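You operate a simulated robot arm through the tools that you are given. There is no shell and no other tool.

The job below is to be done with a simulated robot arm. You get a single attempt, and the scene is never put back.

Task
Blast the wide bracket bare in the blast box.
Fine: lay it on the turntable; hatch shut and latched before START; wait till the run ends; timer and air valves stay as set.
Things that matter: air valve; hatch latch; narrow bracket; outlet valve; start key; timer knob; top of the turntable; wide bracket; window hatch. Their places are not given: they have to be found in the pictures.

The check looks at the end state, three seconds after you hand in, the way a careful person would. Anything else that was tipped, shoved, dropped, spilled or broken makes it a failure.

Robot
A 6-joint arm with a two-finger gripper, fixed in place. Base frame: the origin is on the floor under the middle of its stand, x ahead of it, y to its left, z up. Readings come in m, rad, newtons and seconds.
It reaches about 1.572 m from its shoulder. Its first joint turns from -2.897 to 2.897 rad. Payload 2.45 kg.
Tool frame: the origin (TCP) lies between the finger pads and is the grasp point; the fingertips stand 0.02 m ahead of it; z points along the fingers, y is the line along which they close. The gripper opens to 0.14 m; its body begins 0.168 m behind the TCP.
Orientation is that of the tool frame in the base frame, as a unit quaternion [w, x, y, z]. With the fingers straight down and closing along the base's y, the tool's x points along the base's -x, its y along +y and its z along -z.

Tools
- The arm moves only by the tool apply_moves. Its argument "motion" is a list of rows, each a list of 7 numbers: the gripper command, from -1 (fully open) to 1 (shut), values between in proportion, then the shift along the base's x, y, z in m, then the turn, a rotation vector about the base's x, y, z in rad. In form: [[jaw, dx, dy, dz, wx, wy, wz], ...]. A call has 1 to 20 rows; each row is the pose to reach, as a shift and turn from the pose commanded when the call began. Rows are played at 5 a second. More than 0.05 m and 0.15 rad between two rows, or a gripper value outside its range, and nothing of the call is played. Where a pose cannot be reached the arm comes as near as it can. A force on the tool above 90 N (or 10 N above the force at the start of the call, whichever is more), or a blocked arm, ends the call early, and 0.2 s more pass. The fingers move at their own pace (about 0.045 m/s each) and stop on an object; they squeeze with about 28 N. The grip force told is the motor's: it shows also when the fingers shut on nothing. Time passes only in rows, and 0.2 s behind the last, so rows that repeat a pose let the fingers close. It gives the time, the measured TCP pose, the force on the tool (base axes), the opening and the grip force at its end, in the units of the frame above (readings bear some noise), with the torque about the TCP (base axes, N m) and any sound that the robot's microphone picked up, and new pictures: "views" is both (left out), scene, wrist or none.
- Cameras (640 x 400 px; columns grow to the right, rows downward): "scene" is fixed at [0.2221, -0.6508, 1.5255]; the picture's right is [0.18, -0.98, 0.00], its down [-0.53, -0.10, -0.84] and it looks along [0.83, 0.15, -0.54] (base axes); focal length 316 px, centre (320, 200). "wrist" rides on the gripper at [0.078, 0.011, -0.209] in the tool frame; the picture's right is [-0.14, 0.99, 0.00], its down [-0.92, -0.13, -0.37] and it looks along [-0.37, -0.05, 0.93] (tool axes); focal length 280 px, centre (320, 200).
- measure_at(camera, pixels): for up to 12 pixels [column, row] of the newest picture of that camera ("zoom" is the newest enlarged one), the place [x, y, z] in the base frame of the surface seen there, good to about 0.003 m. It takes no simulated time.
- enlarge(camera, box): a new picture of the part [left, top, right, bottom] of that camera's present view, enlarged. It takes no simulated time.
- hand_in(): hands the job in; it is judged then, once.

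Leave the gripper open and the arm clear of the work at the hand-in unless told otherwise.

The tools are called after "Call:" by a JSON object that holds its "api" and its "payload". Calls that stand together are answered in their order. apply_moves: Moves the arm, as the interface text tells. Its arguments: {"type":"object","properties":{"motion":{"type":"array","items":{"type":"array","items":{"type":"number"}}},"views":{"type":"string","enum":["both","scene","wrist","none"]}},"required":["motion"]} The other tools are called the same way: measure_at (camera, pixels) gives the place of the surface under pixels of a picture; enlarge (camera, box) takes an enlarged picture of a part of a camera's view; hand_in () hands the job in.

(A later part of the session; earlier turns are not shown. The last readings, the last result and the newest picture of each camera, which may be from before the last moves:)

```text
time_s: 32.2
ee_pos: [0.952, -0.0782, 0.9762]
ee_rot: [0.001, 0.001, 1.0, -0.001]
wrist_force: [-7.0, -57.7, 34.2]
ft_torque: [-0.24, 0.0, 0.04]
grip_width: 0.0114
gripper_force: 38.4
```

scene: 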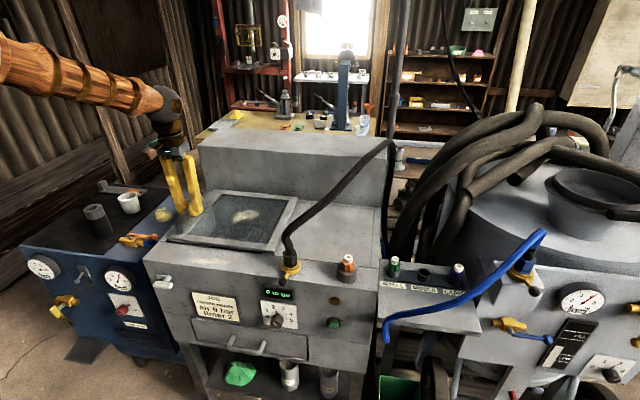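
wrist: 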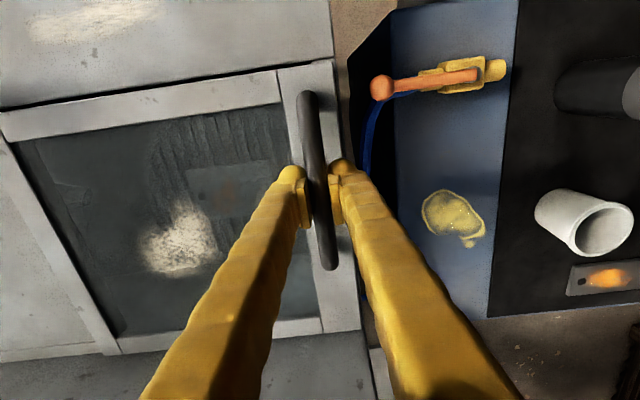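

The position stays at y≈−0.078 while the force grew to −58 N: the hatch is at its end stop. I relax the push, open the jaw and rise.

Call:
{"api": "apply_moves", "payload": {"motion": [[1, 0, -0.0015, 0, 0, 0, 0], [0.7, 0, -0.0018, 0, 0, 0, 0], [0.5, 0, -0.0018, 0, 0, 0, 0], [0.3, 0, -0.0018, 0, 0, 0, 0], [0.3, 0, -0.0018, 0, 0, 0, 0], [0.3, 0, -0.0018, 0.02, 0, 0, 0], [0.3, 0, -0.0018, 0.06, 0, 0, 0], [0.3, 0, -0.0018, 0.1, 0, 0, 0], [0.3, 0, -0.0018, 0.15, 0, 0, 0], [0.3, 0, -0.0018, 0.2, 0, 0, 0], [0.3, 0, -0.0018, 0.2, 0, 0, 0]]}}

```text
time_s: 34.6
ee_pos: [0.9508, -0.0778, 1.176]
ee_rot: [0.001, 0.0, 1.0, 0.0]
wrist_force: [-0.3, -0.2, 0.9]
ft_torque: [0.02, 0.01, -0.02]
grip_width: 0.0489
gripper_force: 0.1
```

scene: 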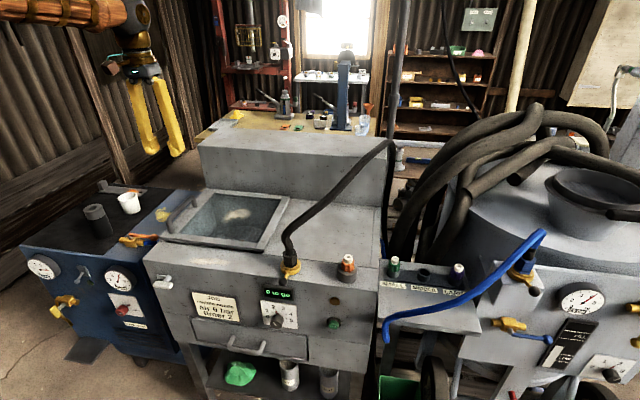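
wrist: 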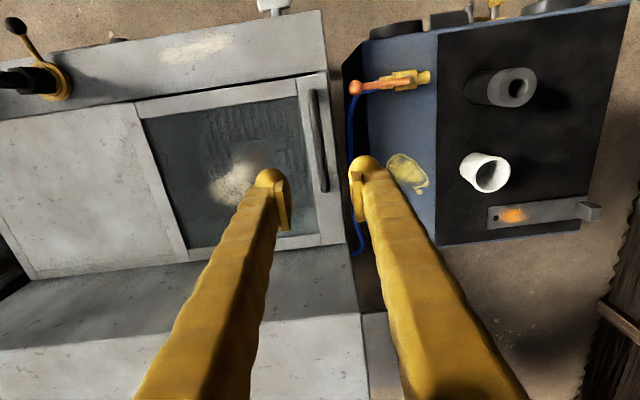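

The hatch is fully across. Now the latch at scene (162,283): I enlarge and measure its crossbar, shaft and the wall around it.

Call:
{"api": "enlarge", "payload": {"camera": "scene", "box": [140, 260, 200, 300]}}

Call:
{"api": "measure_at", "payload": {"camera": "zoom", "pixels": [[165, 255], [335, 240], [250, 235], [250, 270], [310, 285], [290, 190], [210, 165], [265, 160], [190, 180], [320, 170], [230, 120], [400, 200]]}}

```text
10.00 times, centred on (170, 280) of scene
```

zoom: 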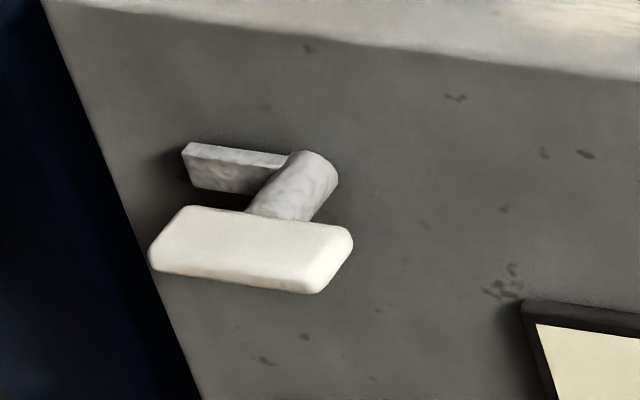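

```text
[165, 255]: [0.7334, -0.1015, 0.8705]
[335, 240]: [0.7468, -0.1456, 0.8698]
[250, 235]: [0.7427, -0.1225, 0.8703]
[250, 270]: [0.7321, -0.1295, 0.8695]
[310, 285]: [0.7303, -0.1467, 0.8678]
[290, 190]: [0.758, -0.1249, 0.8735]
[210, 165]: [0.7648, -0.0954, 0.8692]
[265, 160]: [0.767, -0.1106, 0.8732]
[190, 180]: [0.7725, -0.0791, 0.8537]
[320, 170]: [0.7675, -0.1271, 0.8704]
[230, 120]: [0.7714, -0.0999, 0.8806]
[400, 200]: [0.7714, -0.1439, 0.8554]
```

The latch crossbar is level: y≈−0.10…−0.147, x≈0.732–0.748, top z≈0.870; shaft about (y −0.123, z 0.865), wall at x≈0.771. I back the gripper to the front of the box and tilt it 45° toward the panel for a good look.

Call:
{"api": "apply_moves", "payload": {"motion": [[0.3, -0.035, -0.0045, 0.005, 0, -0.0785, 0], [0.3, -0.07, -0.009, 0.01, 0, -0.157, 0], [0.3, -0.105, -0.0135, 0.01, 0, -0.2355, 0], [0.3, -0.14, -0.018, 0.01, 0, -0.314, 0], [0.3, -0.175, -0.0225, 0.01, 0, -0.3925, 0], [0.3, -0.21, -0.027, 0.0, 0, -0.471, 0], [0.3, -0.245, -0.0315, -0.01, 0, -0.5495, 0], [0.3, -0.28, -0.036, -0.02, 0, -0.628, 0], [0.3, -0.315, -0.0405, -0.03, 0, -0.7065, 0], [0.3, -0.35, -0.045, -0.04, 0, -0.785, 0], [0.3, -0.35, -0.045, -0.04, 0, -0.785, 0]]}}

```text
time_s: 36.9
ee_pos: [0.6223, -0.1287, 1.0405]
ee_rot: [0.311, 0.011, 0.95, 0.022]
wrist_force: [0.0, 0.2, 0.4]
ft_torque: [-0.02, -0.01, 0.03]
grip_width: 0.0487
gripper_force: 0.0
stopped in row 11: the arm was blocked; the commanded pose is now the measured one
```

scene: 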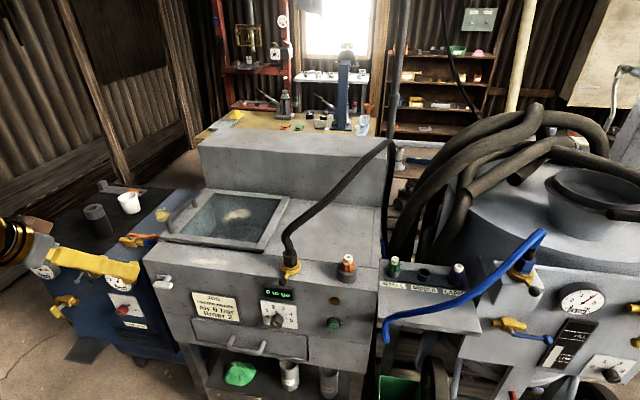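
wrist: 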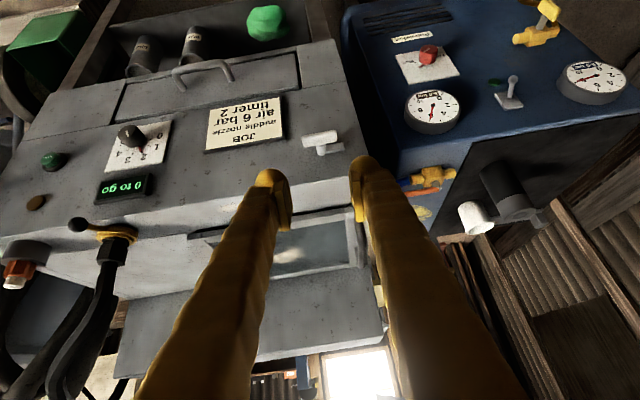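

The arm got blocked near its own base (tilt reached 36°). The view is still good: the latch is at wrist (321,141), upside-down. I enlarge it.

Call:
{"api": "enlarge", "payload": {"camera": "wrist", "box": [280, 110, 380, 175]}}

Call:
{"api": "measure_at", "payload": {"camera": "wrist", "pixels": [[306, 140], [320, 138], [334, 135], [320, 133], [322, 150], [340, 147], [312, 125], [50, 160], [128, 135], [33, 203], [78, 224], [300, 165]]}}

```text
6.15 times, centred on (330, 142) of wrist
```

zoom: 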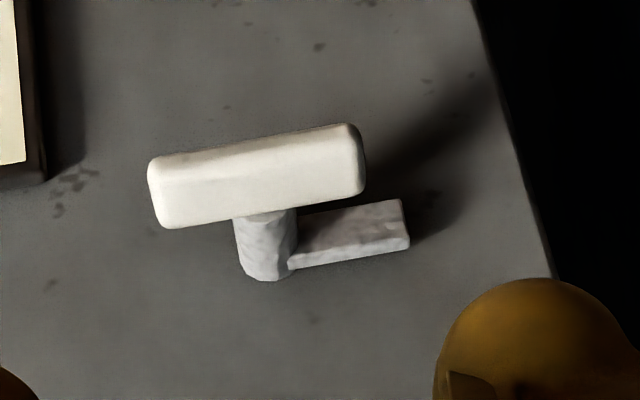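

```text
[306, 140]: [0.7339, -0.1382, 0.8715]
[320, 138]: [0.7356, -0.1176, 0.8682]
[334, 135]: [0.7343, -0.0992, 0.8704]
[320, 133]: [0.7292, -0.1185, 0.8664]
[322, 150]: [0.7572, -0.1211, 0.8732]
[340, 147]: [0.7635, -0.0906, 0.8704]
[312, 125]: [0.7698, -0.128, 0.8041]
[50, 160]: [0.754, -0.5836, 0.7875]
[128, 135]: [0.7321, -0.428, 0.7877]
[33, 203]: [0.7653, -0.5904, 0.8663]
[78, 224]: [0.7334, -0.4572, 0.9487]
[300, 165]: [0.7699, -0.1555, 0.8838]
```

The latch's crossbar runs y≈−0.097…−0.147 and a dog points to +y near the wall; turning its right end down would bring the dog up toward the hatch. I'll push with closed fingertips from above. First I set the tool upright again, above and in front of the latch at (0.735, −0.16), jaws closed.

Call:
{"api": "apply_moves", "payload": {"motion": [[0.5, 0.02, -0.005, 0.005, -0.0075, 0.1055, 0.0037], [0.7, 0.04, -0.01, 0.005, -0.015, 0.211, 0.0075], [1, 0.06, -0.015, 0.005, -0.0224, 0.3165, 0.0112], [1, 0.08, -0.02, 0.005, -0.03, 0.422, 0.015], [1, 0.1, -0.025, 0.0, -0.0373, 0.5275, 0.0187], [1, 0.1127, -0.0313, 0.0, -0.0448, 0.633, 0.0224], [1, 0.1127, -0.0313, 0.0, -0.0448, 0.633, 0.0224]]}}

```text
time_s: 38.5
ee_pos: [0.7342, -0.1619, 1.0437]
ee_rot: [0.004, 0.0, 1.0, -0.001]
wrist_force: [1.3, 0.1, 0.0]
ft_torque: [0.03, 0.01, 0.0]
grip_width: 0.0
gripper_force: 27.9
```

scene: 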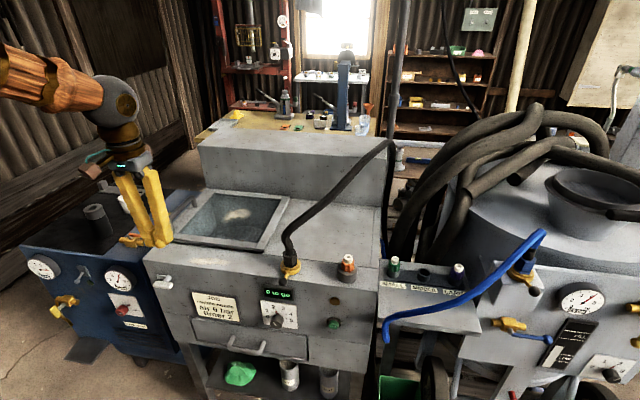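
wrist: 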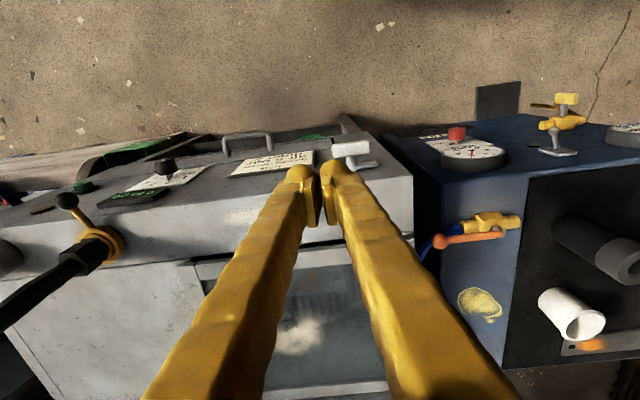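

The closed tips are in front of the box. I measure the fingertips to know their real width before pushing.

Call:
{"api": "enlarge", "payload": {"camera": "wrist", "box": [260, 120, 400, 220]}}

Call:
{"api": "measure_at", "payload": {"camera": "wrist", "pixels": [[289, 180], [293, 172], [300, 168], [310, 172], [322, 170], [330, 162], [340, 164], [346, 172], [310, 215], [328, 210], [352, 148], [340, 150]]}}

```text
4.00 times, centred on (330, 170) of wrist
```

zoom: 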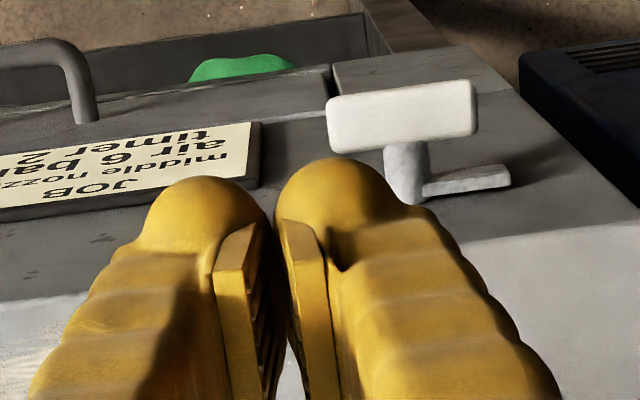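

```text
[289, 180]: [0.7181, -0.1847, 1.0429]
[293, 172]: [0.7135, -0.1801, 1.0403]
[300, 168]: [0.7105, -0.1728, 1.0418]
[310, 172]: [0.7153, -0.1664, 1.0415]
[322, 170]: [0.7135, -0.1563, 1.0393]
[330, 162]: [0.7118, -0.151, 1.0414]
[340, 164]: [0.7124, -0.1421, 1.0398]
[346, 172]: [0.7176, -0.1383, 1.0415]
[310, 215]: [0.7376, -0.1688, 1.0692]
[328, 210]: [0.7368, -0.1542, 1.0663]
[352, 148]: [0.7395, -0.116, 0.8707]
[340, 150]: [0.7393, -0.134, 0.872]
```

The closed tips span about 0.047 m in y and 0.048 m in x (domed). I set the TCP at (0.724, −0.1585), so the left finger pushes on the right end of the crossbar, and lower to z≈0.91 just above it.

Call:
{"api": "apply_moves", "payload": {"motion": [[1, -0.01, 0.0034, -0.03, 0, 0, 0], [1, -0.01, 0.0034, -0.07, 0, 0, 0], [1, -0.01, 0.0034, -0.1, 0, 0, 0], [1, -0.01, 0.0034, -0.125, 0, 0, 0], [1, -0.01, 0.0034, -0.133, 0, 0, 0], [1, -0.01, 0.0034, -0.133, 0, 0, 0]]}}

```text
time_s: 39.9
ee_pos: [0.725, -0.1559, 0.9104]
ee_rot: [0.004, 0.0, 1.0, 0.001]
wrist_force: [-0.1, -1.0, -0.2]
ft_torque: [-0.01, 0.02, 0.04]
grip_width: 0.0
gripper_force: 28.5
```

scene: 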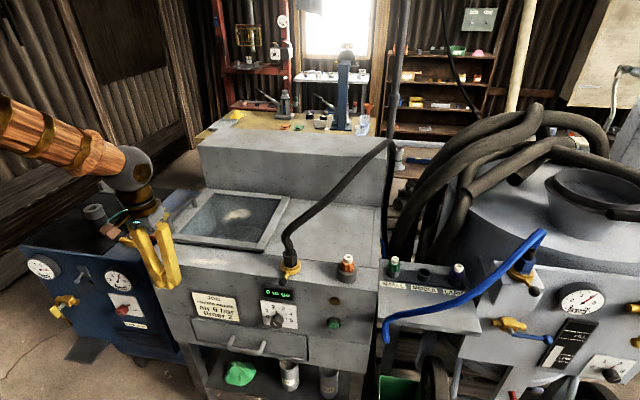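
wrist: 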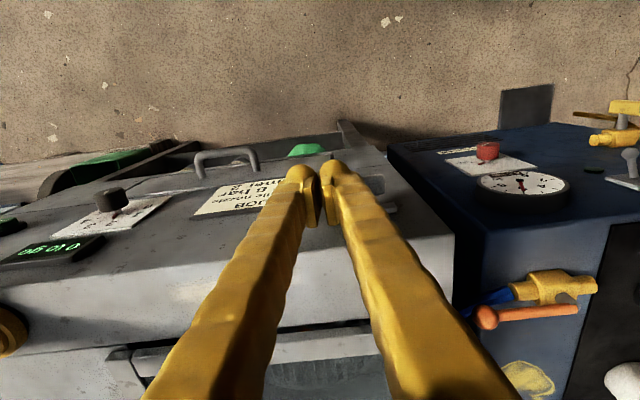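

Call:
{"api": "enlarge", "payload": {"camera": "scene", "box": [120, 220, 220, 300]}}

Call:
{"api": "enlarge", "payload": {"camera": "wrist", "box": [270, 120, 430, 240]}}

```text
5.00 times, centred on (170, 260) of scene
```

zoom: 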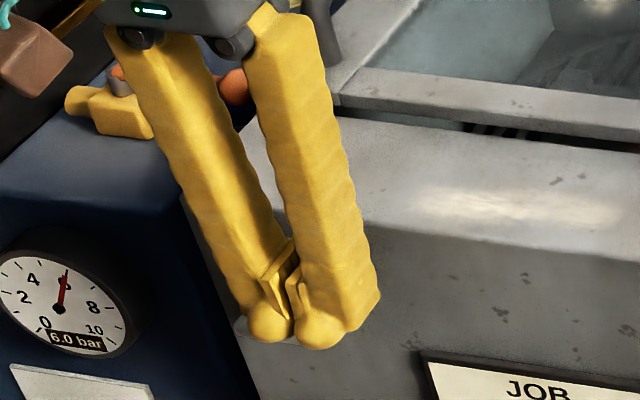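

```text
3.33 times, centred on (350, 180) of wrist
```

zoom: 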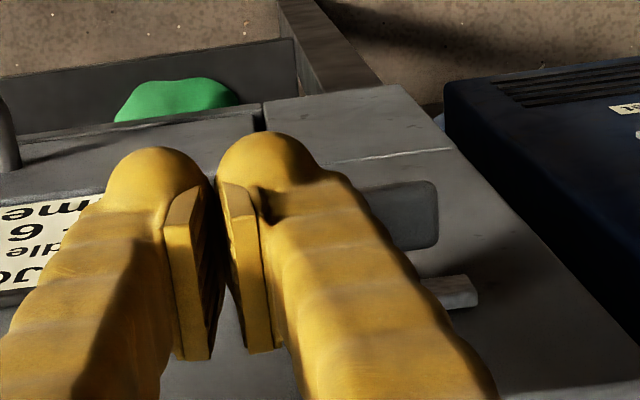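

The left finger is over the right part of the crossbar. I push down in small steps to z≈0.885 and check the force.

Call:
{"api": "apply_moves", "payload": {"motion": [[1, 0, 0, -0.008, 0, 0, 0], [1, 0, 0, -0.014, 0, 0, 0], [1, 0, 0, -0.019, 0, 0, 0], [1, 0, 0, -0.024, 0, 0, 0], [1, 0, 0, -0.024, 0, 0, 0]], "views": "wrist"}}

```text
time_s: 41.1
ee_pos: [0.7239, -0.156, 0.8868]
ee_rot: [0.003, 0.0, 1.0, 0.0]
wrist_force: [-0.6, -0.8, 0.6]
ft_torque: [0.01, -0.04, 0.0]
grip_width: 0.0
gripper_force: 27.8
```

wrist: 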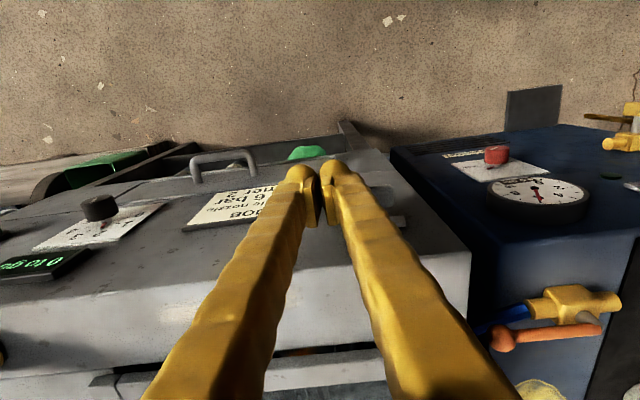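

No contact force yet. I go down another 8 mm in 2 mm steps.

Call:
{"api": "apply_moves", "payload": {"motion": [[1, 0, 0, -0.002, 0, 0, 0], [1, 0, 0, -0.004, 0, 0, 0], [1, 0, 0, -0.006, 0, 0, 0], [1, 0, 0, -0.008, 0, 0, 0], [1, 0, 0, -0.008, 0, 0, 0]], "views": "wrist"}}

Call:
{"api": "enlarge", "payload": {"camera": "wrist", "box": [270, 120, 430, 240]}}

```text
time_s: 42.3
ee_pos: [0.7239, -0.157, 0.8778]
ee_rot: [0.004, 0.0, 1.0, 0.0]
wrist_force: [0.3, -0.2, 0.5]
ft_torque: [0.04, 0.01, 0.02]
grip_width: 0.0002
gripper_force: 28.1
```

wrist: 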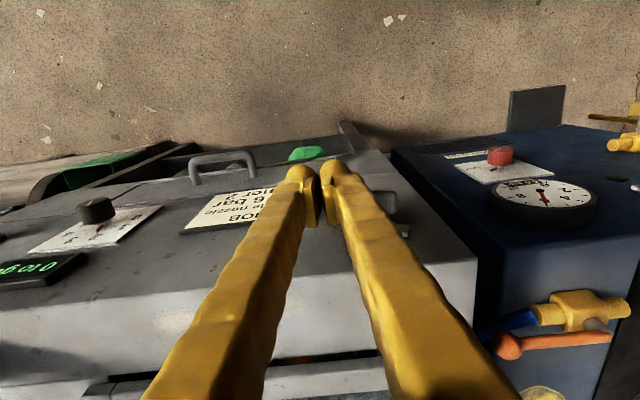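

```text
3.33 times, centred on (350, 180) of wrist
```

zoom: 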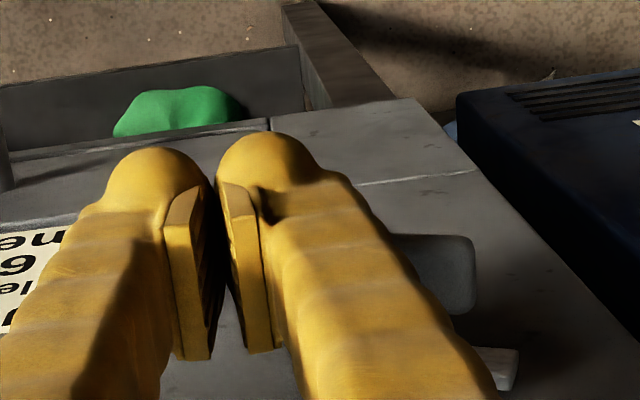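

Call:
{"api": "apply_moves", "payload": {"motion": [[1, 0, 0, -0.002, 0, 0, 0], [1, 0, 0, -0.004, 0, 0, 0]], "views": "scene"}}

Call:
{"api": "enlarge", "payload": {"camera": "scene", "box": [120, 240, 210, 300]}}

```text
time_s: 42.9
ee_pos: [0.7251, -0.1571, 0.8742]
ee_rot: [0.004, 0.0, 1.0, 0.0]
wrist_force: [0.6, 0.1, 0.5]
ft_torque: [-0.02, -0.02, 0.0]
grip_width: 0.0001
gripper_force: 28.5
```

scene: 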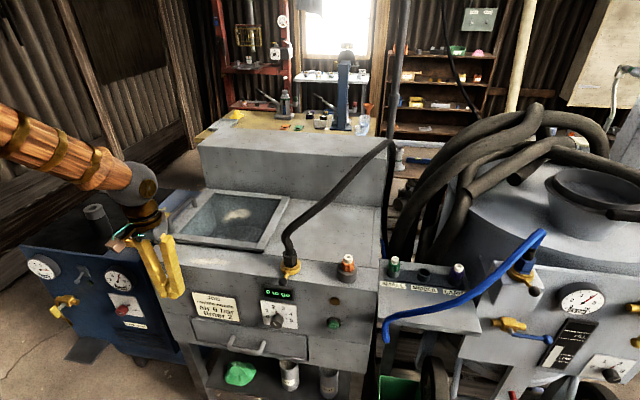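

```text
6.67 times, centred on (165, 270) of scene
```

zoom: 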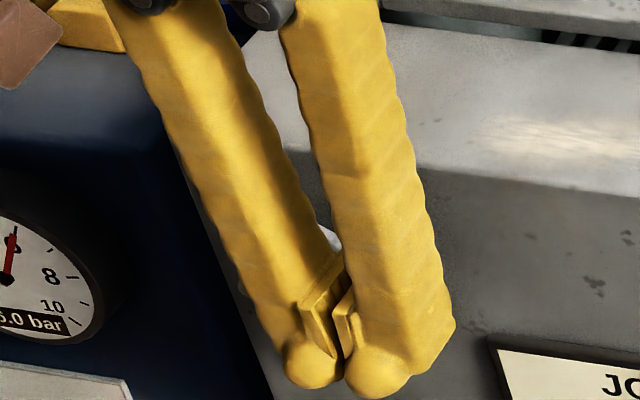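

No contact: the crossbar is still level behind the fingers (its left end shows at scene (153,284)), so I'm a bit too far in front. I rise, shift +0.016 m in x, and push down again to z≈0.885.

Call:
{"api": "apply_moves", "payload": {"motion": [[1, 0, 0, 0.02, 0, 0, 0], [1, 0, 0, 0.035, 0, 0, 0], [1, 0.008, 0, 0.035, 0, 0, 0], [1, 0.016, 0, 0.035, 0, 0, 0], [1, 0.016, 0, 0.022, 0, 0, 0], [1, 0.016, 0, 0.016, 0, 0, 0], [1, 0.016, 0, 0.013, 0, 0, 0], [1, 0.016, 0, 0.01, 0, 0, 0], [1, 0.016, 0, 0.01, 0, 0, 0]], "views": "scene"}}

Call:
{"api": "enlarge", "payload": {"camera": "scene", "box": [120, 240, 210, 300]}}

```text
time_s: 44.9
ee_pos: [0.7414, -0.1579, 0.886]
ee_rot: [0.003, 0.0, 1.0, 0.0]
wrist_force: [0.5, 0.1, -0.8]
ft_torque: [0.02, 0.04, -0.01]
grip_width: 0.0
gripper_force: 28.7
```

scene: 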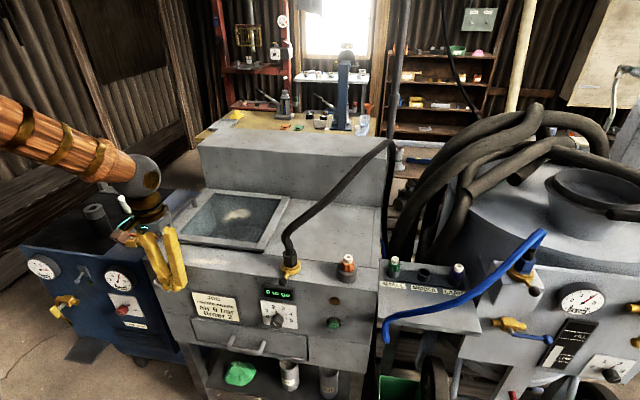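

```text
6.67 times, centred on (165, 270) of scene
```

zoom: 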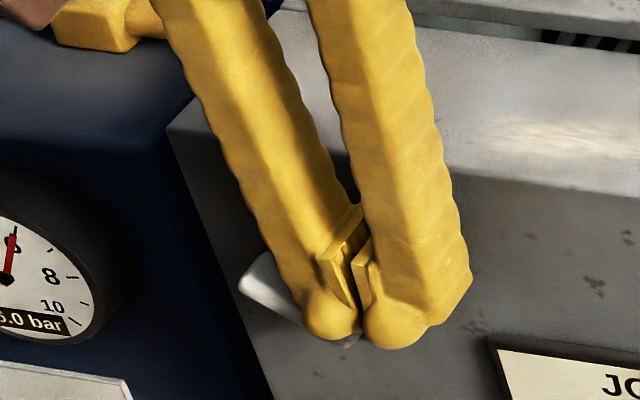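

The crossbar seems to begin tilting clockwise (right end down) with almost no force. I continue pushing down 14 mm in 2 mm steps.

Call:
{"api": "apply_moves", "payload": {"motion": [[1, 0, 0, -0.002, 0, 0, 0], [1, 0, 0, -0.004, 0, 0, 0], [1, 0, 0, -0.006, 0, 0, 0], [1, 0, 0, -0.008, 0, 0, 0], [1, 0, 0, -0.01, 0, 0, 0], [1, 0, 0, -0.012, 0, 0, 0], [1, 0, 0, -0.012, 0, 0, 0]], "views": "scene"}}

Call:
{"api": "enlarge", "payload": {"camera": "scene", "box": [120, 240, 210, 300]}}

```text
time_s: 46.5
ee_pos: [0.742, -0.1574, 0.8738]
ee_rot: [0.003, 0.0, 1.0, 0.0]
wrist_force: [-0.3, -0.9, 2.6]
ft_torque: [0.06, 0.06, 0.07]
grip_width: 0.0
gripper_force: 27.5
```

scene: 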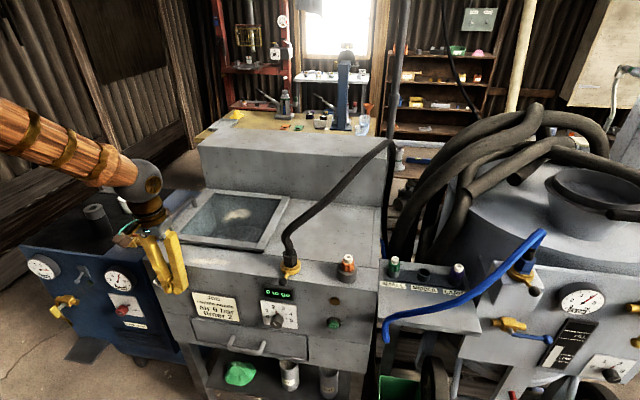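

```text
6.67 times, centred on (165, 270) of scene
```

zoom: 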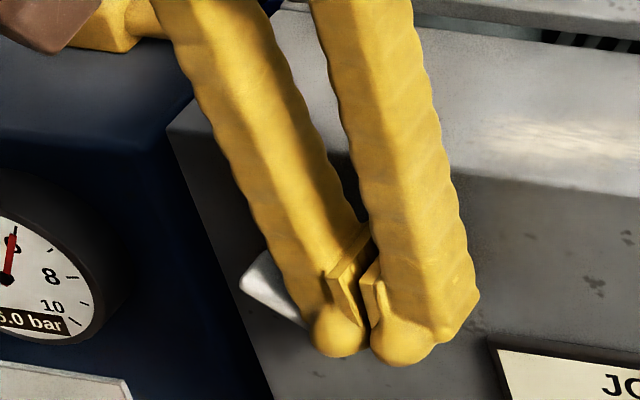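

Call:
{"api": "apply_moves", "payload": {"motion": [[1, 0, 0, 0, 0, 0, 0]], "views": "both"}}

Call:
{"api": "enlarge", "payload": {"camera": "wrist", "box": [270, 120, 430, 240]}}

```text
time_s: 46.9
ee_pos: [0.7422, -0.157, 0.8726]
ee_rot: [0.003, 0.0, 1.0, 0.0]
wrist_force: [-0.1, -2.5, 1.2]
ft_torque: [0.03, 0.0, 0.01]
grip_width: 0.0
gripper_force: 28.0
```

scene: 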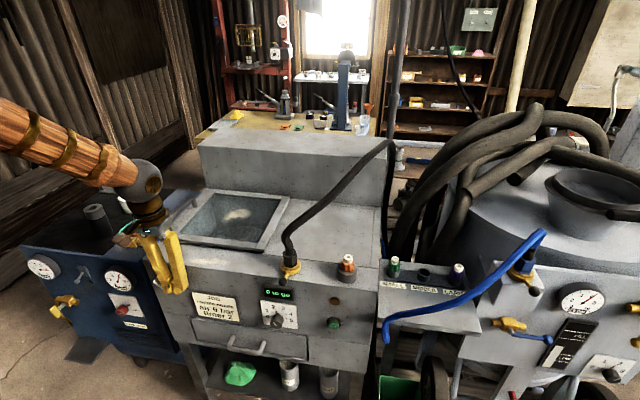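
wrist: 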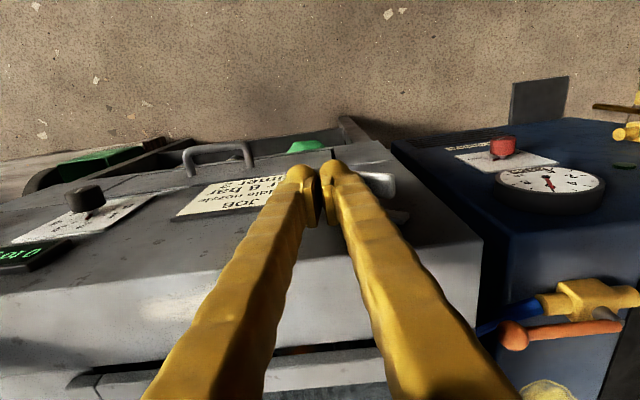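

```text
3.33 times, centred on (350, 180) of wrist
```

zoom: 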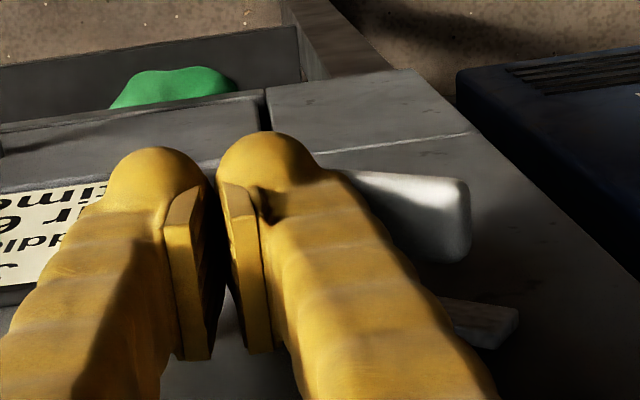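

Call:
{"api": "measure_at", "payload": {"camera": "zoom", "pixels": [[375, 180], [400, 190], [430, 195], [455, 190], [455, 230], [430, 230], [465, 215], [480, 315], [500, 325], [460, 310]]}}

```text
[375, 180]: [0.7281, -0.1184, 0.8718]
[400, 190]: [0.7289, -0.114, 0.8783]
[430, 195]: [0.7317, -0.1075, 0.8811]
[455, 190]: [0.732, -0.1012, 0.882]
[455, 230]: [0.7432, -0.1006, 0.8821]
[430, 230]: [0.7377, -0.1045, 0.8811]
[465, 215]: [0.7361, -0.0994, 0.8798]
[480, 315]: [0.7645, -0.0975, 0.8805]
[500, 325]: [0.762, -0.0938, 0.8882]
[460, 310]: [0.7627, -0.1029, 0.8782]
```

The crossbar's top rises from z 0.872 to 0.882 over 17 mm: it has turned about 30° clockwise and the dog is rising. So this direction is right. I go on downward by 10 mm and then push toward +y.

Call:
{"api": "apply_moves", "payload": {"motion": [[1, 0, 0, -0.003, 0, 0, 0], [1, 0, 0, -0.006, 0, 0, 0], [1, 0, 0, -0.009, 0, 0, 0], [1, 0, 0, -0.012, 0, 0, 0], [1, 0, 0.002, -0.012, 0, 0, 0], [1, 0, 0.004, -0.012, 0, 0, 0], [1, 0, 0.006, -0.012, 0, 0, 0], [1, 0, 0.006, -0.012, 0, 0, 0]], "views": "both"}}

Call:
{"api": "enlarge", "payload": {"camera": "wrist", "box": [270, 120, 430, 240]}}

```text
time_s: 48.7
ee_pos: [0.7402, -0.1544, 0.8608]
ee_rot: [0.004, 0.0, 1.0, 0.0]
wrist_force: [-3.0, -72.6, -9.8]
ft_torque: [0.0, 0.09, -0.54]
grip_width: 0.0
gripper_force: 27.8
```

scene: 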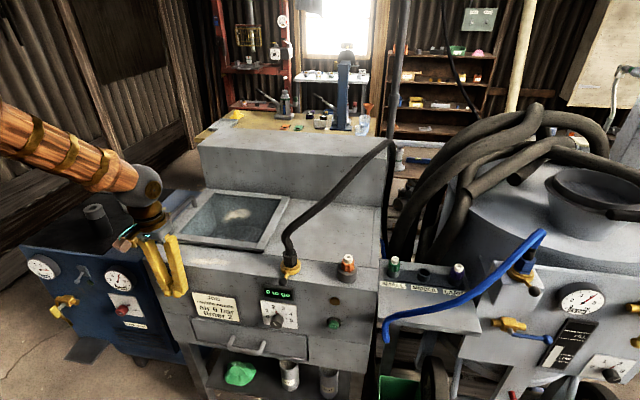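
wrist: 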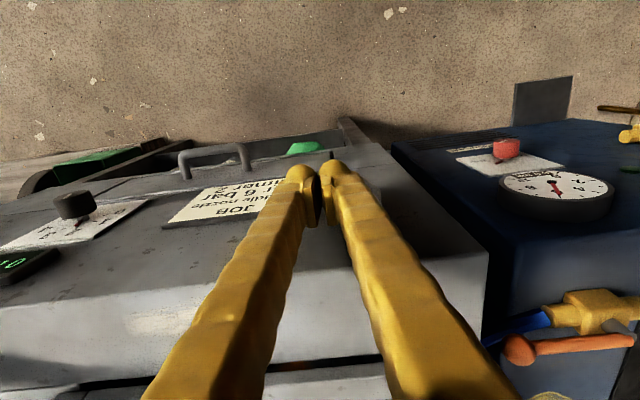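

```text
3.33 times, centred on (350, 180) of wrist
```

zoom: 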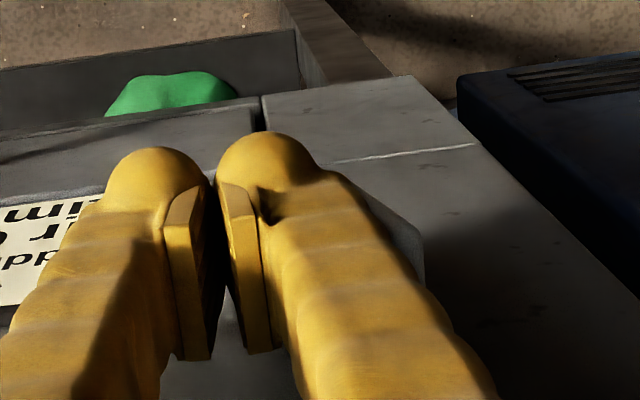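

A side force of −73 N shows that the finger now leans on the shaft. I back off 4 mm in y at once and look at the crossbar's angle.

Call:
{"api": "apply_moves", "payload": {"motion": [[1, 0, -0.003, 0, 0, 0, 0], [1, 0, -0.006, 0, 0, 0, 0], [1, 0, -0.006, 0, 0, 0, 0]], "views": "both"}}

Call:
{"api": "enlarge", "payload": {"camera": "wrist", "box": [270, 120, 430, 240]}}

Call:
{"api": "enlarge", "payload": {"camera": "scene", "box": [120, 240, 210, 300]}}

```text
time_s: 49.5
ee_pos: [0.7408, -0.1555, 0.8603]
ee_rot: [0.004, -0.001, 1.0, 0.0]
wrist_force: [0.2, 0.1, 0.0]
ft_torque: [0.0, 0.01, 0.02]
grip_width: 0.0
gripper_force: 27.5
```

scene: 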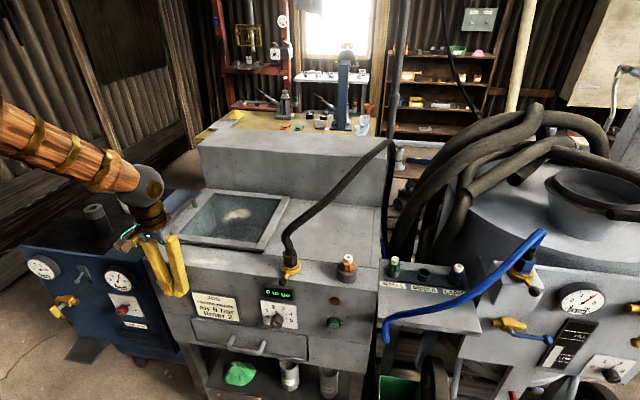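
wrist: 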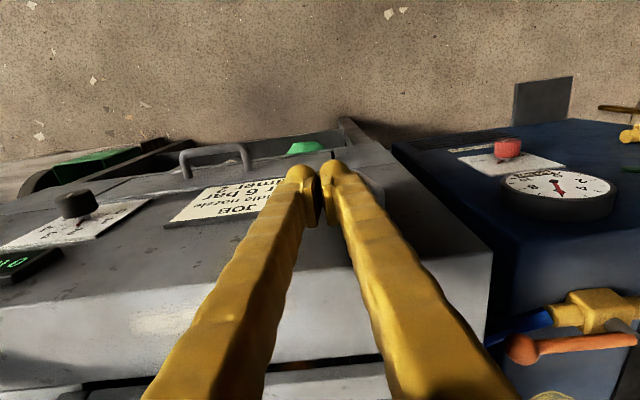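

```text
3.33 times, centred on (350, 180) of wrist
```

zoom: 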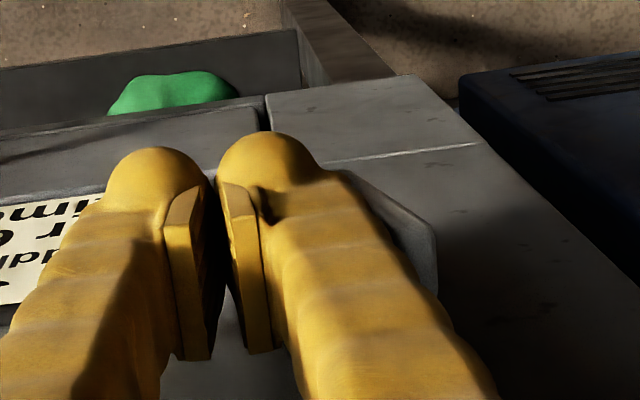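

```text
6.67 times, centred on (165, 270) of scene
```

zoom: 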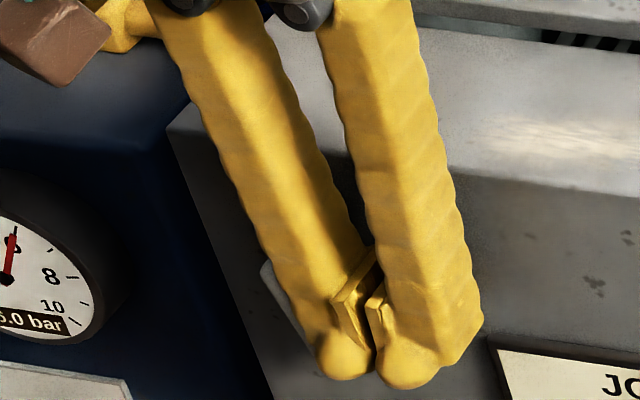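

The crossbar is now turned roughly 60°. I shift 7 mm toward me (−x) so the finger clears the shaft and only touches the crossbar, go 18 mm lower, then push slowly +y.

Call:
{"api": "apply_moves", "payload": {"motion": [[1, -0.007, 0, 0, 0, 0, 0], [1, -0.007, 0, -0.004, 0, 0, 0], [1, -0.007, 0, -0.008, 0, 0, 0], [1, -0.007, 0, -0.012, 0, 0, 0], [1, -0.007, 0, -0.016, 0, 0, 0], [1, -0.007, 0.001, -0.018, 0, 0, 0], [1, -0.007, 0.002, -0.018, 0, 0, 0], [1, -0.007, 0.003, -0.018, 0, 0, 0], [1, -0.007, 0.003, -0.018, 0, 0, 0]], "views": "none"}}

```text
time_s: 51.5
ee_pos: [0.7325, -0.1537, 0.8428]
ee_rot: [0.004, 0.0, 1.0, 0.0]
wrist_force: [-0.4, 0.0, 0.1]
ft_torque: [0.01, -0.01, -0.03]
grip_width: 0.0001
gripper_force: 28.1
```

Call:
{"api": "apply_moves", "payload": {"motion": [[1, 0, 0.001, 0, 0, 0, 0], [1, 0, 0.002, 0, 0, 0, 0], [1, 0, 0.003, 0, 0, 0, 0], [1, 0, 0.003, 0, 0, 0, 0]], "views": "both"}}

Call:
{"api": "enlarge", "payload": {"camera": "scene", "box": [120, 240, 210, 300]}}

Call:
{"api": "enlarge", "payload": {"camera": "wrist", "box": [270, 120, 430, 240]}}

```text
time_s: 52.5
ee_pos: [0.7334, -0.1538, 0.843]
ee_rot: [0.004, 0.001, 1.0, -0.001]
wrist_force: [-6.7, -61.2, -19.9]
ft_torque: [0.72, 0.01, -0.11]
grip_width: 0.0
gripper_force: 27.9
```

scene: 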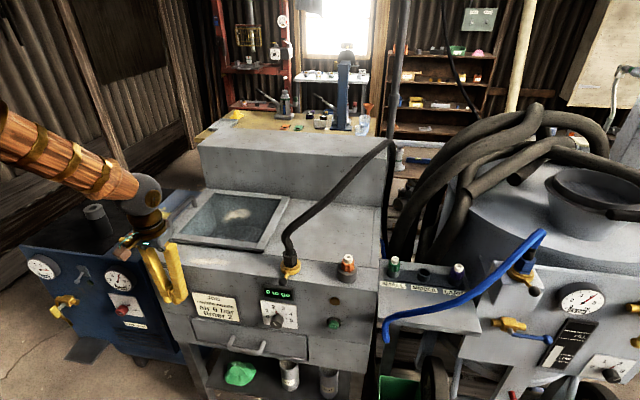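
wrist: 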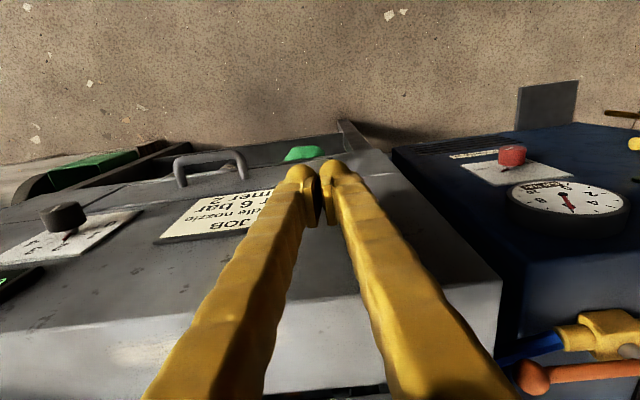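

```text
6.67 times, centred on (165, 270) of scene
```

zoom: 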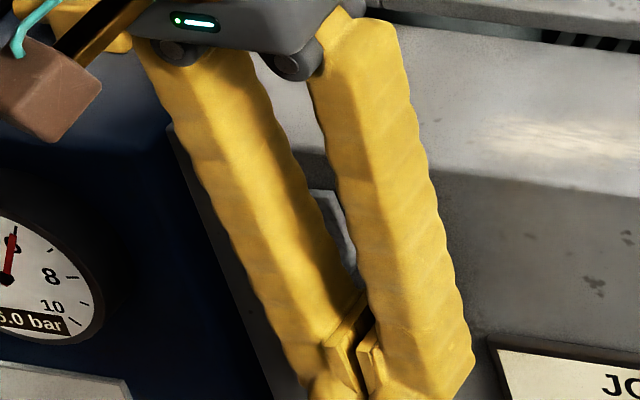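

```text
3.33 times, centred on (350, 180) of wrist
```

zoom: 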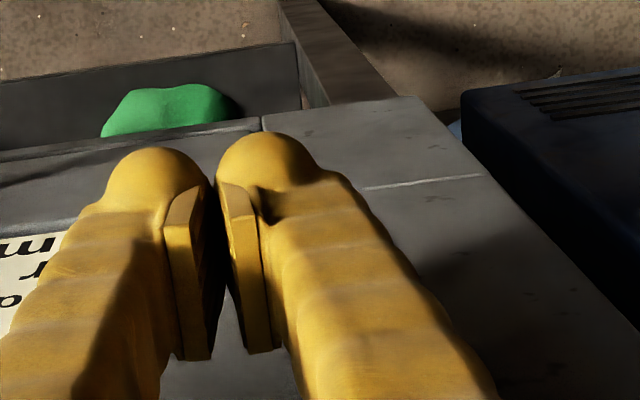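

Resistance of −61 N: either the crossbar is upright against the finger or at its limit. I back off in y, withdraw toward −x and rise to look at the latch.

Call:
{"api": "apply_moves", "payload": {"motion": [[1, 0, -0.004, 0, 0, 0, 0], [1, 0, -0.01, 0, 0, 0, 0], [1, -0.02, -0.012, 0, 0, 0, 0], [1, -0.05, -0.012, 0.01, 0, 0, 0], [1, -0.06, -0.02, 0.05, 0, 0, 0], [1, -0.06, -0.03, 0.09, 0, 0, 0], [1, -0.06, -0.06, 0.12, 0, 0, 0], [1, -0.06, -0.09, 0.15, 0, 0, 0], [1, -0.06, -0.12, 0.18, 0, 0, 0], [1, -0.06, -0.12, 0.18, 0, 0, 0]], "views": "both"}}

Call:
{"api": "enlarge", "payload": {"camera": "scene", "box": [130, 250, 205, 300]}}

```text
time_s: 54.7
ee_pos: [0.6719, -0.274, 1.0244]
ee_rot: [0.004, 0.0, 1.0, 0.0]
wrist_force: [0.4, 0.5, 0.3]
ft_torque: [0.04, 0.02, 0.0]
grip_width: 0.0
gripper_force: 27.6
```

scene: 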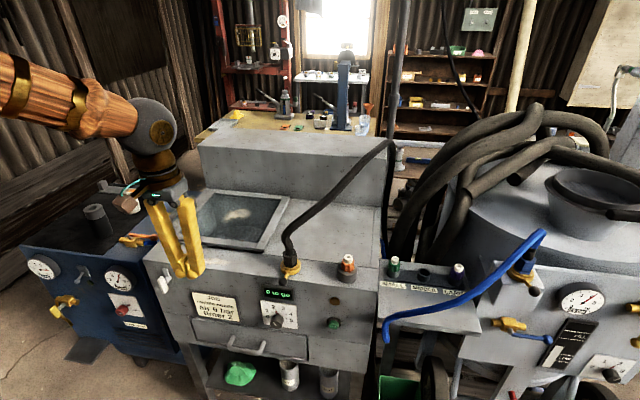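
wrist: 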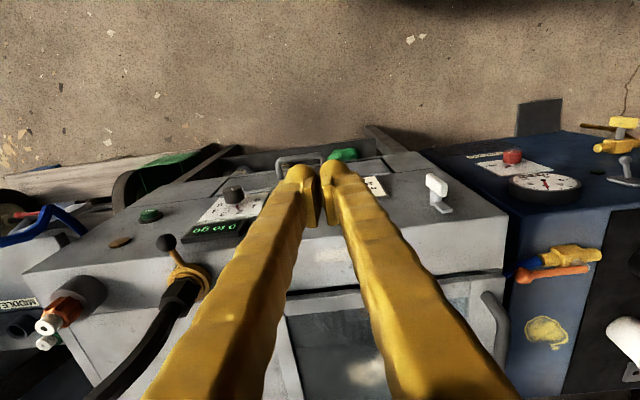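

```text
8.00 times, centred on (168, 275) of scene
```

zoom: 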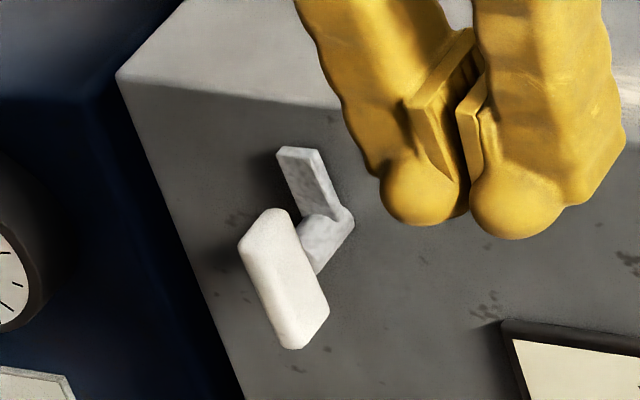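

The crossbar now stands nearly upright with the dog up. I measure its ends in the zoom to find the actual angle.

Call:
{"api": "measure_at", "payload": {"camera": "zoom", "pixels": [[258, 235], [265, 255], [275, 280], [285, 305], [295, 330], [252, 250], [283, 335], [292, 170], [302, 190], [310, 205], [290, 152], [318, 160]]}}

Call:
{"api": "enlarge", "payload": {"camera": "wrist", "box": [400, 150, 500, 230]}}

```text
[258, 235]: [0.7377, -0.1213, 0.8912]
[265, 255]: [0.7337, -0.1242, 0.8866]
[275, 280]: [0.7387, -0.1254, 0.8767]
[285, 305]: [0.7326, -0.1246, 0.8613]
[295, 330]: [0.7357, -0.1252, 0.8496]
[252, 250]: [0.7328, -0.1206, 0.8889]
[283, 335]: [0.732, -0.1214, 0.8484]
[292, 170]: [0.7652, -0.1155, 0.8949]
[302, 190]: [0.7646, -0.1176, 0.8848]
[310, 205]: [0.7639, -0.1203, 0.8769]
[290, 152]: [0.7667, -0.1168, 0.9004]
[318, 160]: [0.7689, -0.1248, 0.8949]
```

```text
5.00 times, centred on (450, 190) of wrist
```

zoom: 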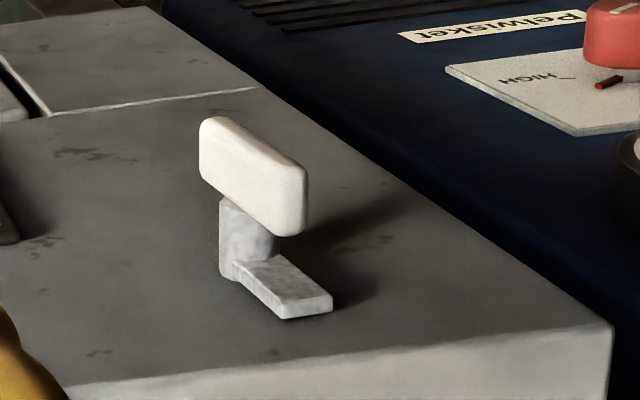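

It is close to upright, but I want to be sure that it is fully turned to its stop. I'll push the upper half of the crossbar toward −y from its left side, with the tips just above the shaft. First I go over to the left of it.

Call:
{"api": "apply_moves", "payload": {"motion": [[1, 0, 0.04, 0, 0, 0, 0], [1, 0, 0.08, 0, 0, 0, 0], [1, 0.01, 0.12, 0, 0, 0, 0], [1, 0.025, 0.16, 0, 0, 0, 0], [1, 0.045, 0.19, 0, 0, 0, 0], [1, 0.063, 0.214, 0, 0, 0, 0], [1, 0.063, 0.214, -0.04, 0, 0, 0], [1, 0.063, 0.214, -0.08, 0, 0, 0], [1, 0.063, 0.214, -0.11, 0, 0, 0], [1, 0.063, 0.214, -0.128, 0, 0, 0], [1, 0.063, 0.214, -0.128, 0, 0, 0]], "views": "both"}}

Call:
{"api": "enlarge", "payload": {"camera": "scene", "box": [130, 250, 205, 300]}}

```text
time_s: 57.1
ee_pos: [0.7391, -0.056, 0.8922]
ee_rot: [0.004, 0.0, 1.0, 0.0]
wrist_force: [-0.5, 0.4, 0.4]
ft_torque: [-0.02, 0.01, 0.0]
grip_width: 0.0001
gripper_force: 27.5
```

scene: 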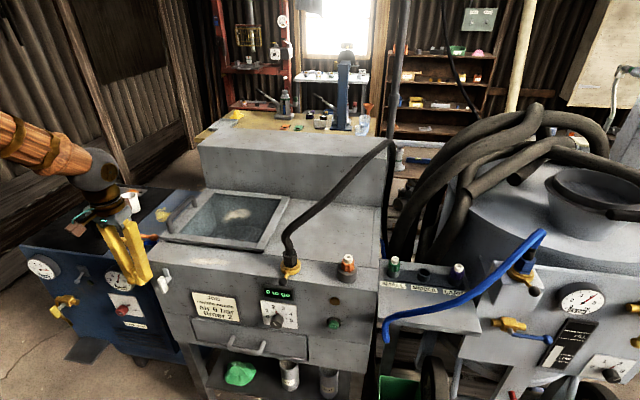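
wrist: 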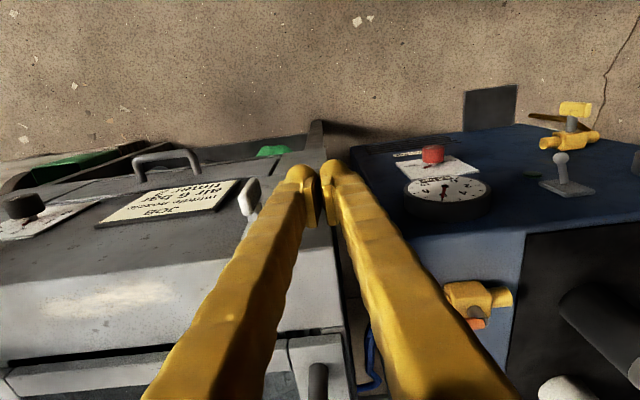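

```text
8.00 times, centred on (168, 275) of scene
```

zoom: 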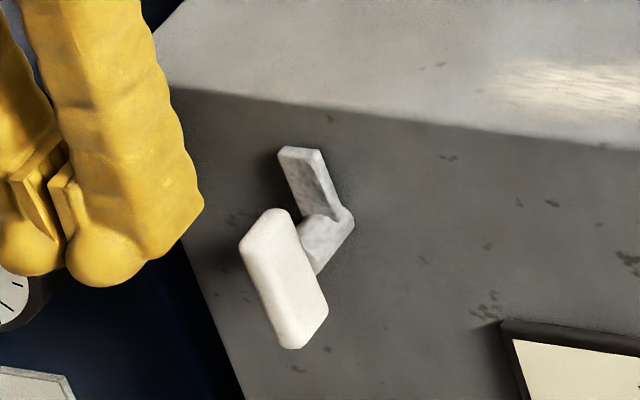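

The tips are left of the latch. I move −y slowly toward the upper half of the crossbar.

Call:
{"api": "apply_moves", "payload": {"motion": [[1, 0, -0.012, 0, 0, 0, 0], [1, 0, -0.024, 0, 0, 0, 0], [1, 0, -0.03, 0, 0, 0, 0], [1, 0, -0.033, 0, 0, 0, 0], [1, 0, -0.036, 0, 0, 0, 0], [1, 0, -0.036, 0, 0, 0, 0]], "views": "none"}}

```text
time_s: 58.5
ee_pos: [0.7382, -0.0903, 0.8955]
ee_rot: [0.003, -0.001, 1.0, 0.0]
wrist_force: [-3.0, 57.9, 10.2]
ft_torque: [0.04, 0.01, 0.0]
grip_width: 0.0001
gripper_force: 28.2
```

+58 N at the upper end of the crossbar (x≈0.738, z≈0.895 per the near-zero torque), and it doesn't yield: the latch is at its stop. I back off to the left, up and away, and look again.

Call:
{"api": "apply_moves", "payload": {"motion": [[1, 0, 0.006, 0, 0, 0, 0], [1, 0, 0.03, 0, 0, 0, 0], [1, -0.03, 0.03, 0.02, 0, 0, 0], [1, -0.06, 0.03, 0.06, 0, 0, 0], [1, -0.06, 0.01, 0.1, 0, 0, 0], [1, -0.06, -0.03, 0.14, 0, 0, 0], [1, -0.06, -0.07, 0.17, 0, 0, 0], [1, -0.06, -0.11, 0.2, 0, 0, 0], [1, -0.06, -0.15, 0.2, 0, 0, 0], [1, -0.06, -0.19, 0.2, 0, 0, 0], [1, -0.06, -0.23, 0.2, 0, 0, 0], [1, -0.06, -0.23, 0.2, 0, 0, 0]], "views": "both"}}

Call:
{"api": "enlarge", "payload": {"camera": "scene", "box": [130, 250, 205, 300]}}

Call:
{"api": "enlarge", "payload": {"camera": "scene", "box": [140, 180, 400, 350]}}

```text
refused: row 6 steps farther than a row can; nothing moved
```

```text
8.00 times, centred on (168, 275) of scene
```

zoom: 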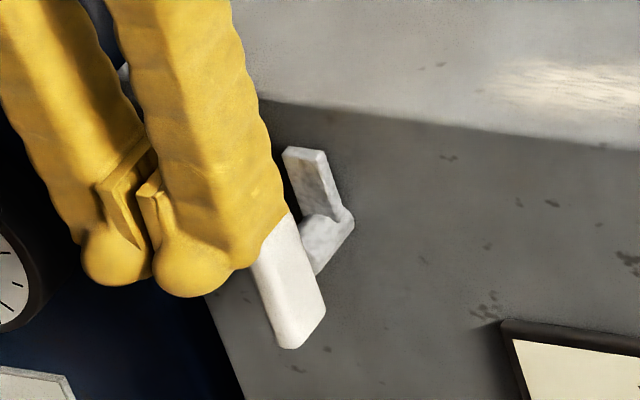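

```text
2.35 times, centred on (270, 265) of scene
```

zoom: 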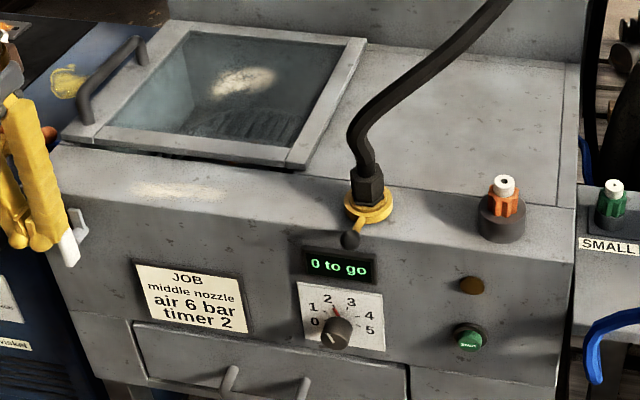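

The move was refused for a too large step. The zoom shows the latch at its stop with the finger against its top. I repeat the retreat with smaller steps.

Call:
{"api": "apply_moves", "payload": {"motion": [[1, 0, 0.006, 0, 0, 0, 0], [1, 0, 0.03, 0, 0, 0, 0], [1, -0.03, 0.03, 0.02, 0, 0, 0], [1, -0.055, 0.03, 0.055, 0, 0, 0], [1, -0.06, 0.01, 0.095, 0, 0, 0], [1, -0.06, -0.02, 0.13, 0, 0, 0], [1, -0.06, -0.055, 0.16, 0, 0, 0], [1, -0.06, -0.09, 0.19, 0, 0, 0], [1, -0.06, -0.13, 0.2, 0, 0, 0], [1, -0.06, -0.17, 0.2, 0, 0, 0], [1, -0.06, -0.21, 0.2, 0, 0, 0], [1, -0.06, -0.25, 0.2, 0, 0, 0], [1, -0.06, -0.25, 0.2, 0, 0, 0]], "views": "both"}}

Call:
{"api": "enlarge", "payload": {"camera": "scene", "box": [130, 250, 205, 300]}}

```text
time_s: 61.3
ee_pos: [0.6762, -0.3434, 1.0945]
ee_rot: [0.004, -0.001, 1.0, 0.0]
wrist_force: [-1.0, 0.5, -0.2]
ft_torque: [-0.03, 0.03, -0.01]
grip_width: 0.0
gripper_force: 27.8
```

scene: 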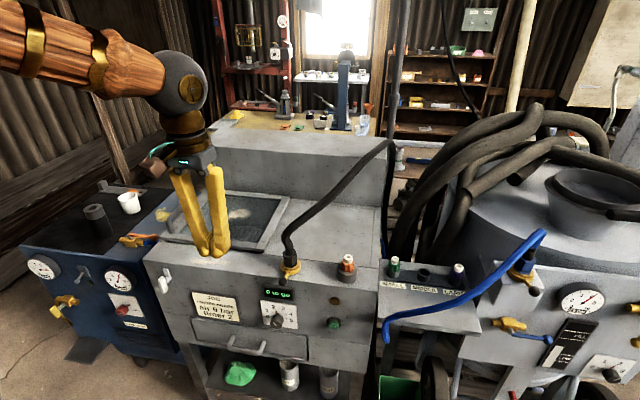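
wrist: 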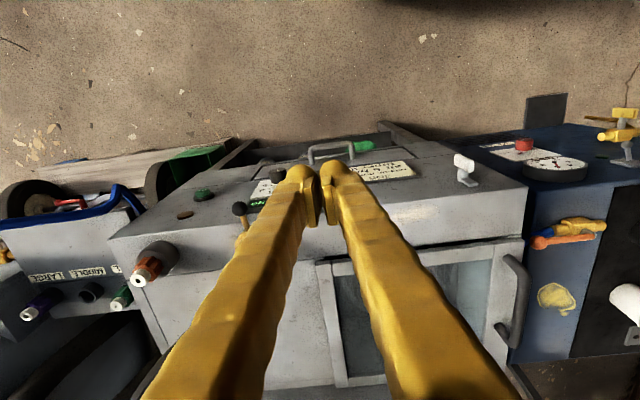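

```text
8.00 times, centred on (168, 275) of scene
```

zoom: 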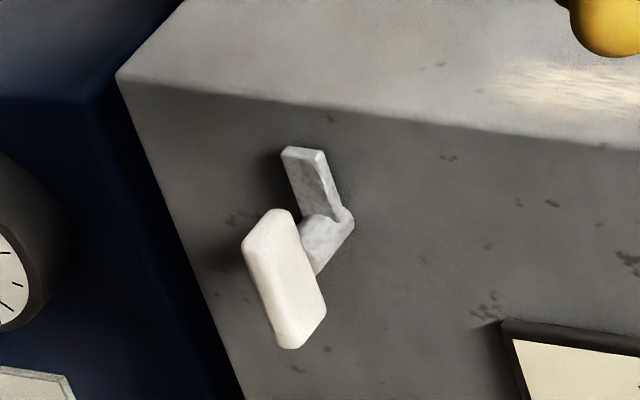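

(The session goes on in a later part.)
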